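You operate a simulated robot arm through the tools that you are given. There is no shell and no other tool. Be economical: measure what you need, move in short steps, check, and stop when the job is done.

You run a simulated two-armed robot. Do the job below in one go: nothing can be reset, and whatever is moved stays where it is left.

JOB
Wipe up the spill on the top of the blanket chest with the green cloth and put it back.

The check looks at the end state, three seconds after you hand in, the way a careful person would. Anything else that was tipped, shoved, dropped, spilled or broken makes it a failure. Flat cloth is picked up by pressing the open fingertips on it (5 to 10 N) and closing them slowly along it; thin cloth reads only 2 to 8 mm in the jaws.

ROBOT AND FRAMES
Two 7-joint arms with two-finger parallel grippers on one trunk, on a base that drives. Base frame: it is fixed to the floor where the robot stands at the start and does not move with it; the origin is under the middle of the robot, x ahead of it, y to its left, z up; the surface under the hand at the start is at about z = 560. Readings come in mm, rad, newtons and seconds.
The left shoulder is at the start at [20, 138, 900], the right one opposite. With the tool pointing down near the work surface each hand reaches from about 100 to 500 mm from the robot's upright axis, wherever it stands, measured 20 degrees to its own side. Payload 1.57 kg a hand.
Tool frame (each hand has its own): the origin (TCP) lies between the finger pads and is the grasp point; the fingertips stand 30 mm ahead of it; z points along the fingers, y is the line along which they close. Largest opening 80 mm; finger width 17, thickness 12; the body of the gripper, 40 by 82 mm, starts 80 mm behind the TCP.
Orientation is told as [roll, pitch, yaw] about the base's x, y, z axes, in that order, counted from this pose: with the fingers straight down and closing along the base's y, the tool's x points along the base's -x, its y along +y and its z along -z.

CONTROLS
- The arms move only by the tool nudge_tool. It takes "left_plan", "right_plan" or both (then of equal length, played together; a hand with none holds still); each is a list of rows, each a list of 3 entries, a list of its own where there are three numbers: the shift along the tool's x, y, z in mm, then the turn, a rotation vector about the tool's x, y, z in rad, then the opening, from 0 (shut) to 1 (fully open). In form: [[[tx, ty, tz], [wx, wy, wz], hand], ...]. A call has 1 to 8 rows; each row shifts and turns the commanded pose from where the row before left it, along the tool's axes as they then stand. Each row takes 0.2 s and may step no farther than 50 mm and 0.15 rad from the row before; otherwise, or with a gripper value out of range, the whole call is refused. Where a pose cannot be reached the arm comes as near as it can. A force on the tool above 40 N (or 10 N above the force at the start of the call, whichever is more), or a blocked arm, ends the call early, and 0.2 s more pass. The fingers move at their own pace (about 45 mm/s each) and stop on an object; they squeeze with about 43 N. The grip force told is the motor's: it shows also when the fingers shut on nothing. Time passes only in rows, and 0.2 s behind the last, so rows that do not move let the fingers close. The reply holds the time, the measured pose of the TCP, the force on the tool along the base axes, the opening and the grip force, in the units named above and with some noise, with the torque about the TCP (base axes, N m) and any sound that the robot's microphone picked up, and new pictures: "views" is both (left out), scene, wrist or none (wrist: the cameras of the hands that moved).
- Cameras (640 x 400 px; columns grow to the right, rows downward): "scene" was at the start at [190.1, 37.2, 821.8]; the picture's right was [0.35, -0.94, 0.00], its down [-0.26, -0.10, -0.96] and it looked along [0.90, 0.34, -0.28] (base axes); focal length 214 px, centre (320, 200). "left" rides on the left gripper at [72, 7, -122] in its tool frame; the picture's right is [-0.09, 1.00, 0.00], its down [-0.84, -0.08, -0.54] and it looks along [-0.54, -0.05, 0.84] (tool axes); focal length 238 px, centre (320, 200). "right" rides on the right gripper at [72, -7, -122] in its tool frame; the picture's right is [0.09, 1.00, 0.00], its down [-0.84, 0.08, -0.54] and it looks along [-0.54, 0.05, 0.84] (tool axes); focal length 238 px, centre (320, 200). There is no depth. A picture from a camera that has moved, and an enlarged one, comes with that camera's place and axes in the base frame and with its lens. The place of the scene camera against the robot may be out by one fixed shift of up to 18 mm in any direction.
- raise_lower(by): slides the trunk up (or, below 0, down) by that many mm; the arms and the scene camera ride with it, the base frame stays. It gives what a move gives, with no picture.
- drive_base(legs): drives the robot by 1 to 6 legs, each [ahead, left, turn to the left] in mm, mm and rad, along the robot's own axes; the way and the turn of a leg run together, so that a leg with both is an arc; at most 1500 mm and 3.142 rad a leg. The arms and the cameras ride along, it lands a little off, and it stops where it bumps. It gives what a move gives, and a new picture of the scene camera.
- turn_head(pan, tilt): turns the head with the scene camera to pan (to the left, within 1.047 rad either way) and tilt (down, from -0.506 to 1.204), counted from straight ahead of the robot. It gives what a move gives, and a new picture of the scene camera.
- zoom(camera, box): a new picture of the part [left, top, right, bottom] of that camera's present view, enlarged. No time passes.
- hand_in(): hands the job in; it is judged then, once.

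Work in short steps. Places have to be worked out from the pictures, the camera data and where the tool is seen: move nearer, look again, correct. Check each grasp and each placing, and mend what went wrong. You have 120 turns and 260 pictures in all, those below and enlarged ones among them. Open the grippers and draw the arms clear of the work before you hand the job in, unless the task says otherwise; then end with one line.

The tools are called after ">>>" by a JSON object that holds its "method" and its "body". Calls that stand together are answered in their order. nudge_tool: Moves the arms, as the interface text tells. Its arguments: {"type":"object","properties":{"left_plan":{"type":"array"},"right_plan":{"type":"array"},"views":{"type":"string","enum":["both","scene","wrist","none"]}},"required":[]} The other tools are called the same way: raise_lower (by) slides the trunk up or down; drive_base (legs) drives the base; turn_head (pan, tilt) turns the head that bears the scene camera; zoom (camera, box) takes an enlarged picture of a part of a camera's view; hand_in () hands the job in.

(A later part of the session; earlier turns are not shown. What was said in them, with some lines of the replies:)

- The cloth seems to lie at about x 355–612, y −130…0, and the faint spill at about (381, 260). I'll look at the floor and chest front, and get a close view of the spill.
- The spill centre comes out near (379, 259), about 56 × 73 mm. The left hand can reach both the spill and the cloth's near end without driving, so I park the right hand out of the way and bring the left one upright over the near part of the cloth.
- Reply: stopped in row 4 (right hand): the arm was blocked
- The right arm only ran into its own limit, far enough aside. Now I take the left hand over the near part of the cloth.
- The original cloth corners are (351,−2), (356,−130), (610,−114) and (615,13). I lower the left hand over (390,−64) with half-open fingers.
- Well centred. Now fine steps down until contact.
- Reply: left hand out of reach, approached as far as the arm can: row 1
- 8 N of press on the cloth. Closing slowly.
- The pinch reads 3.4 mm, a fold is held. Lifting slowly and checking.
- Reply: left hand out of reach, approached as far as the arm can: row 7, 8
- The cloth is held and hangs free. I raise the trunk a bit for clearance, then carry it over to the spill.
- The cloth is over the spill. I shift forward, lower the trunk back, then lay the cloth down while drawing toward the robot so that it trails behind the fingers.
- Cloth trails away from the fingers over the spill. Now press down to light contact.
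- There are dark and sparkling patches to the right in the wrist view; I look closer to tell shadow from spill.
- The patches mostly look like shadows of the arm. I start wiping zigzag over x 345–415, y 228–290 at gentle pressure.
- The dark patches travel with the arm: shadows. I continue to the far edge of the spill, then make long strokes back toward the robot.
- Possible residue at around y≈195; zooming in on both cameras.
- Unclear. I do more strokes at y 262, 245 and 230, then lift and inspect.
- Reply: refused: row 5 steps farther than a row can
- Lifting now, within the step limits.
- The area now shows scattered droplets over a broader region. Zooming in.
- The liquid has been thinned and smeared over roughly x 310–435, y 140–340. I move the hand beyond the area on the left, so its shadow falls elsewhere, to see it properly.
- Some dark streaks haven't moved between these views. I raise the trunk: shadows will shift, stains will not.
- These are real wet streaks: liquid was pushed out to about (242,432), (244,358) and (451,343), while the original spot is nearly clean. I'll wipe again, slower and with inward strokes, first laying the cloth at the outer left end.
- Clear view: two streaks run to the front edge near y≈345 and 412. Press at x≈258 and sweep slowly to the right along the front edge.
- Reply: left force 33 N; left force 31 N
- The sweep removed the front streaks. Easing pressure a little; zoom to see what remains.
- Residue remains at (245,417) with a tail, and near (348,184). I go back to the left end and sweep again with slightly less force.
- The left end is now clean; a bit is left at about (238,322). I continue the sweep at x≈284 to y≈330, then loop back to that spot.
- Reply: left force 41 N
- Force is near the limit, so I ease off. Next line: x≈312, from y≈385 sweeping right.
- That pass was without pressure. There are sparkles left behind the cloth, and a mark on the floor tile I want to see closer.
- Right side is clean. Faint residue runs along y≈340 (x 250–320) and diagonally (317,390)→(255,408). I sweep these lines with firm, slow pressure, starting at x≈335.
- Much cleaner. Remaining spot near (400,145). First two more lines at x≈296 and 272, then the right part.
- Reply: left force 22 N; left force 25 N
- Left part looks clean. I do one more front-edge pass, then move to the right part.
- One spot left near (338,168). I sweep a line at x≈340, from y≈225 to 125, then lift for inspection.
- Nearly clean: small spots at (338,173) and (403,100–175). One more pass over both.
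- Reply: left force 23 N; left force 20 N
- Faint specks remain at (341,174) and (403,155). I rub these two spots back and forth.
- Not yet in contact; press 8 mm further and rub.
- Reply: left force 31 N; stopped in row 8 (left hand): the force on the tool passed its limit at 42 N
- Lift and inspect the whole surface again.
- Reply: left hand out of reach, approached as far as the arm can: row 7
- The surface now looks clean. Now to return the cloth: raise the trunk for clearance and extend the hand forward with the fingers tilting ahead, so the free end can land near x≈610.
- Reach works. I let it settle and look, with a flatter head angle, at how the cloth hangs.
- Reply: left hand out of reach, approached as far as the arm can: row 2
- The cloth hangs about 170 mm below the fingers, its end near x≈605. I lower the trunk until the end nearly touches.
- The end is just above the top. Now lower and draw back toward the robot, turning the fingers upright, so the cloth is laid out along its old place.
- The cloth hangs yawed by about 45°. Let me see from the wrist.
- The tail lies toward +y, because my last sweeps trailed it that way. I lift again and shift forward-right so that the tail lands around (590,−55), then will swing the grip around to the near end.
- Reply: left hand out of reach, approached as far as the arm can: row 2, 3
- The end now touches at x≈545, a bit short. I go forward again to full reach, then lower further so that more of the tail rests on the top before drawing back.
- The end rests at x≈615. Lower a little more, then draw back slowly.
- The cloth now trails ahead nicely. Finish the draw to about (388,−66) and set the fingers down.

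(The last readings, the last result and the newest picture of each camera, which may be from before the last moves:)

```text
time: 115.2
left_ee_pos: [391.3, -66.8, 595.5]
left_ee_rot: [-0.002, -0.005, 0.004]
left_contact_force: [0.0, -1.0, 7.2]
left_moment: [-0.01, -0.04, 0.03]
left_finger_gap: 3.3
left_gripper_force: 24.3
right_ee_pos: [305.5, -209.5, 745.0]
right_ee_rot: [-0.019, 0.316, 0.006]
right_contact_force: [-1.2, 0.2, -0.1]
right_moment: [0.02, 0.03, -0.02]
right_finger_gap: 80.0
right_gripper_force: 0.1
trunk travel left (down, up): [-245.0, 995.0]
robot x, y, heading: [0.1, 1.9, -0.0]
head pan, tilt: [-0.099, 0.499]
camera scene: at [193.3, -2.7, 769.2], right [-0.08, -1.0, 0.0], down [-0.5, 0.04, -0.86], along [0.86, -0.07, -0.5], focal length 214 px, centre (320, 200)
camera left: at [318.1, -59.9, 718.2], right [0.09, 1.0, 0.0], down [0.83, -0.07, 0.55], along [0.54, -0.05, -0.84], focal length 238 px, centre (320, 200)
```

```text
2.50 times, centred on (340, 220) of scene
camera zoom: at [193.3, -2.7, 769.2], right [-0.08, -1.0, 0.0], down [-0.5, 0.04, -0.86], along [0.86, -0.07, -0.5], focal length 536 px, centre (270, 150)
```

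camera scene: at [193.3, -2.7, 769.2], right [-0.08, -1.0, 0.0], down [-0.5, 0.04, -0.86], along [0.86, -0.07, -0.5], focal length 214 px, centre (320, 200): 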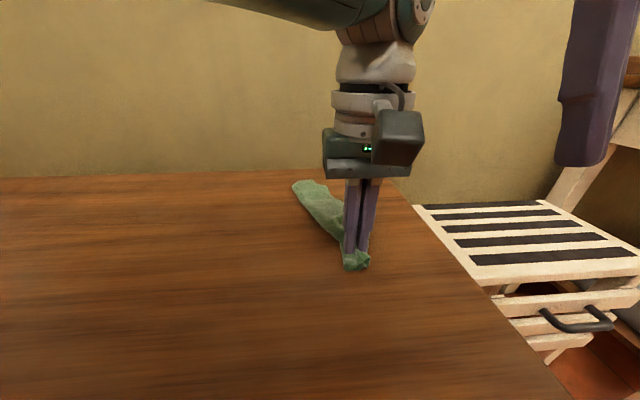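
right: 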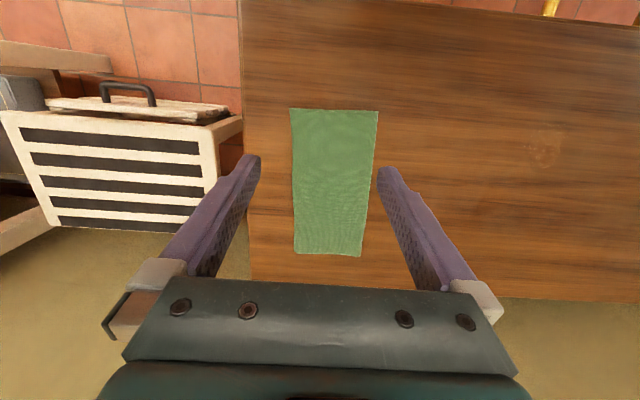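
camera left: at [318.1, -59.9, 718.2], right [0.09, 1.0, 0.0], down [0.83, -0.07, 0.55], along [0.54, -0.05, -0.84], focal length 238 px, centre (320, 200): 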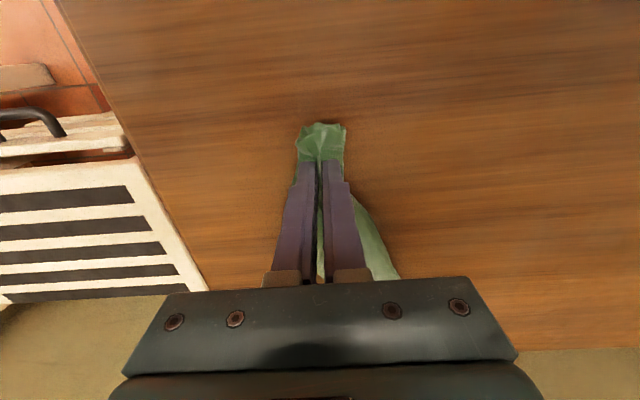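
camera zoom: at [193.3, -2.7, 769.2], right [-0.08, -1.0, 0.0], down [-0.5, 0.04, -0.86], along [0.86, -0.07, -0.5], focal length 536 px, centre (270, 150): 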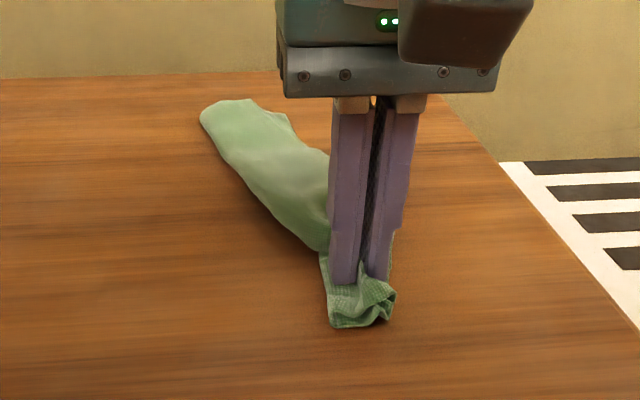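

The far end lies at about (615,−25), the near end at its old place. I open slowly, lightly pressing, which spreads the pinched part.

>>> {"method": "nudge_tool", "body": {"left_plan": [[[0, 0, 0], [0, 0, 0], 0.15], [[0, 0, 0], [0, 0, 0], 0.3], [[0, 0, 0], [0, 0, 0], 0.5], [[0, 0, 0], [0, 0, 0], 0.7], [[0, 0, 0], [0, 0, 0], 0.9], [[0, 0, 0], [0, 0, 0], 1], [[0, 0, 0], [0, 0, 0], 1]], "views": "none"}}

>>> {"method": "nudge_tool", "body": {"left_plan": [[[0, 0, -10], [0, 0, 0], 1], [[0, 0, -30], [0, 0, 0], 1], [[0, 0, -40], [0, 0, 0], 1], [[0, 0, -40], [0, 0, 0], 1], [[0, 20, -30], [0, 0, 0], 1]], "views": "both"}}

```text
time: 116.8
left_ee_pos: [390.6, -66.1, 595.2]
left_ee_rot: [0.0, -0.002, 0.005]
left_contact_force: [0.1, 0.4, -0.2]
left_moment: [-0.01, -0.02, 0.02]
left_finger_gap: 80.0
left_gripper_force: 0.0
right_ee_pos: [304.8, -207.9, 743.3]
right_ee_rot: [-0.019, 0.318, 0.009]
right_contact_force: [-0.9, 0.5, -0.6]
right_moment: [-0.03, -0.01, 0.03]
right_finger_gap: 80.1
right_gripper_force: 0.1
trunk travel left (down, up): [-245.0, 995.0]
robot x, y, heading: [1.5, -1.5, 0.002]
head pan, tilt: [-0.099, 0.499]
```

```text
time: 118.0
left_ee_pos: [387.8, -46.1, 746.9]
left_ee_rot: [0.005, -0.003, 0.003]
left_contact_force: [0.4, 0.1, -0.8]
left_moment: [-0.01, 0.0, 0.02]
left_finger_gap: 80.0
left_gripper_force: 0.0
right_ee_pos: [304.8, -208.1, 741.6]
right_ee_rot: [-0.016, 0.318, 0.008]
right_contact_force: [0.3, 0.5, -1.4]
right_moment: [-0.01, -0.01, 0.03]
right_finger_gap: 79.9
right_gripper_force: 0.1
trunk travel left (down, up): [-245.0, 995.0]
robot x, y, heading: [-2.7, -0.1, 0.001]
head pan, tilt: [-0.099, 0.499]
camera scene: at [193.4, -3.6, 771.7], right [-0.1, -1.0, 0.0], down [-0.48, 0.05, -0.88], along [0.87, -0.09, -0.48], focal length 214 px, centre (320, 200)
camera left: at [317.0, -38.6, 869.4], right [0.09, 1.0, 0.0], down [0.84, -0.08, 0.54], along [0.54, -0.05, -0.84], focal length 238 px, centre (320, 200)
```

scene: 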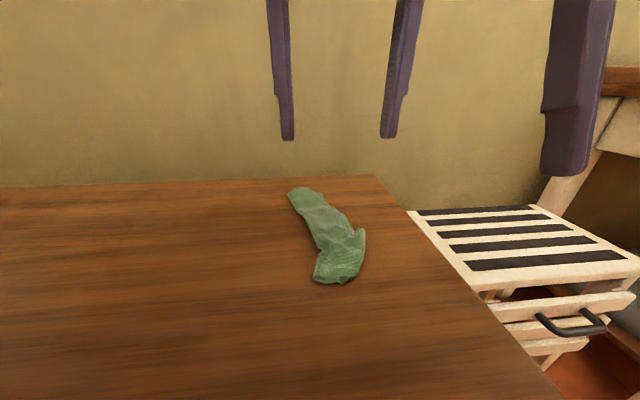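
left: 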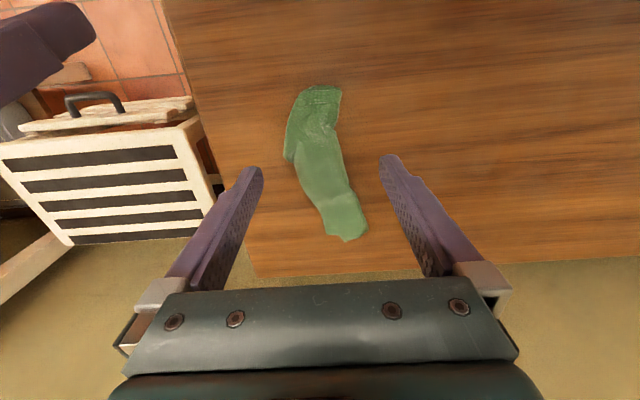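

The cloth lies back in its place (about x 358–600, y −70…−5), narrower but flat. I draw the left arm back to its side and take a last look at the wiped area.

>>> {"method": "nudge_tool", "body": {"left_plan": [[[5, 35, -10], [0, 0, 0], 1], [[5, 45, -5], [0, 0, 0], 1], [[5, 45, -5], [0, 0, 0], 1], [[5, 45, 0], [0, 0, 0], 1], [[5, 45, 0], [0, 0, 0], 1], [[5, 45, 0], [0, 0, 0], 1], [[5, 35, 0], [0, 0, 0], 1]], "views": "wrist"}}

>>> {"method": "zoom", "body": {"camera": "left", "box": [140, 0, 500, 225]}}

>>> {"method": "turn_head", "body": {"pan": 0.3, "tilt": 0.6}}

```text
time: 119.6
left_ee_pos: [351.2, 245.0, 751.3]
left_ee_rot: [0.017, 0.037, -0.013]
left_contact_force: [0.2, 0.5, 0.3]
left_moment: [-0.03, -0.01, 0.0]
left_finger_gap: 79.9
left_gripper_force: 0.1
right_ee_pos: [304.6, -208.9, 742.4]
right_ee_rot: [-0.019, 0.318, 0.007]
right_contact_force: [0.1, 0.3, -0.5]
right_moment: [-0.03, 0.0, -0.02]
right_finger_gap: 80.0
right_gripper_force: 0.0
trunk travel left (down, up): [-245.0, 995.0]
robot x, y, heading: [0.7, -2.0, -0.001]
head pan, tilt: [-0.099, 0.499]
camera left: at [283.8, 251.5, 876.9], right [0.1, 0.99, 0.01], down [0.86, -0.1, 0.51], along [0.51, -0.04, -0.86], focal length 238 px, centre (320, 200)
```

left: 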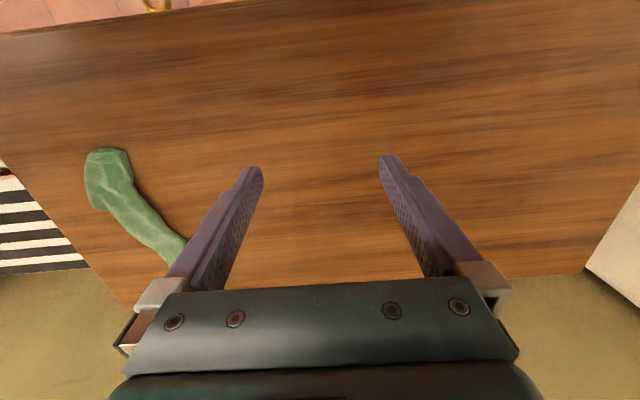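

```text
1.78 times, centred on (320, 112) of left
camera zoom: at [283.8, 251.5, 876.9], right [0.1, 0.99, 0.01], down [0.86, -0.1, 0.51], along [0.51, -0.04, -0.86], focal length 424 px, centre (320, 356)
```

zoom: 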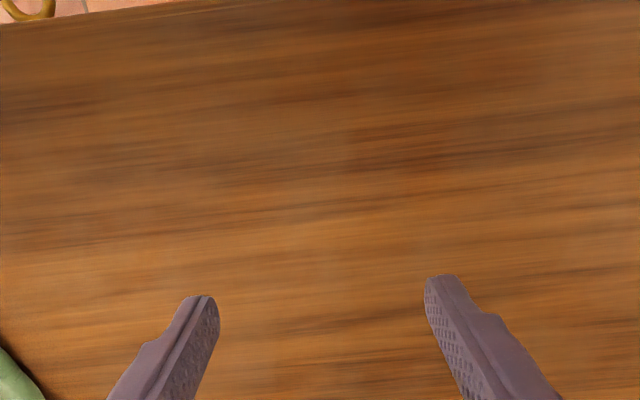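

```text
time: 120.4
left_ee_pos: [351.1, 246.2, 751.0]
left_ee_rot: [0.014, 0.037, -0.006]
left_contact_force: [0.4, -0.1, 1.2]
left_moment: [-0.01, 0.0, -0.02]
left_finger_gap: 80.0
left_gripper_force: 0.0
right_ee_pos: [306.1, -208.2, 742.6]
right_ee_rot: [-0.018, 0.316, 0.009]
right_contact_force: [-0.5, -0.2, -0.2]
right_moment: [0.02, 0.0, -0.01]
right_finger_gap: 79.8
right_gripper_force: 0.1
trunk travel left (down, up): [-245.0, 995.0]
robot x, y, heading: [-0.4, -1.0, -0.001]
head pan, tilt: [0.3, 0.6]
camera scene: at [187.0, 30.6, 762.6], right [0.3, -0.96, 0.0], down [-0.54, -0.17, -0.83], along [0.79, 0.24, -0.56], focal length 214 px, centre (320, 200)
```

scene: 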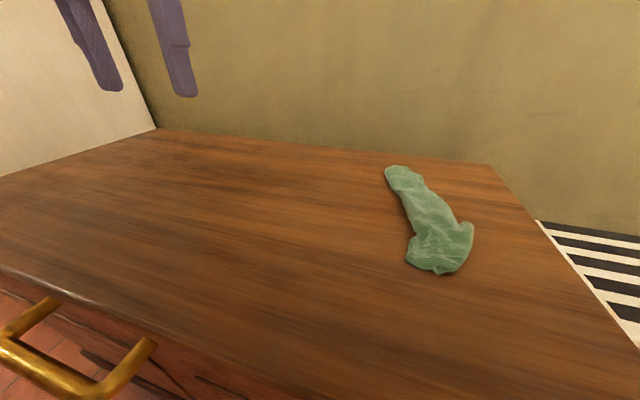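

The surface is clean, the cloth is back in its place, and both grippers are open and clear of the work. Handing in.

>>> {"method": "hand_in", "body": {}}

```text
The job is handed in.
```

I wiped up the spill and put the green cloth back where it was, but it isn't lying flat. It's bunched to about half its width and sits roughly 25 mm from its original centre. My first strokes were too fast and smeared the liquid towards the front edge of the chest. I wiped the whole area again slowly, and the last close-up shows it clean.
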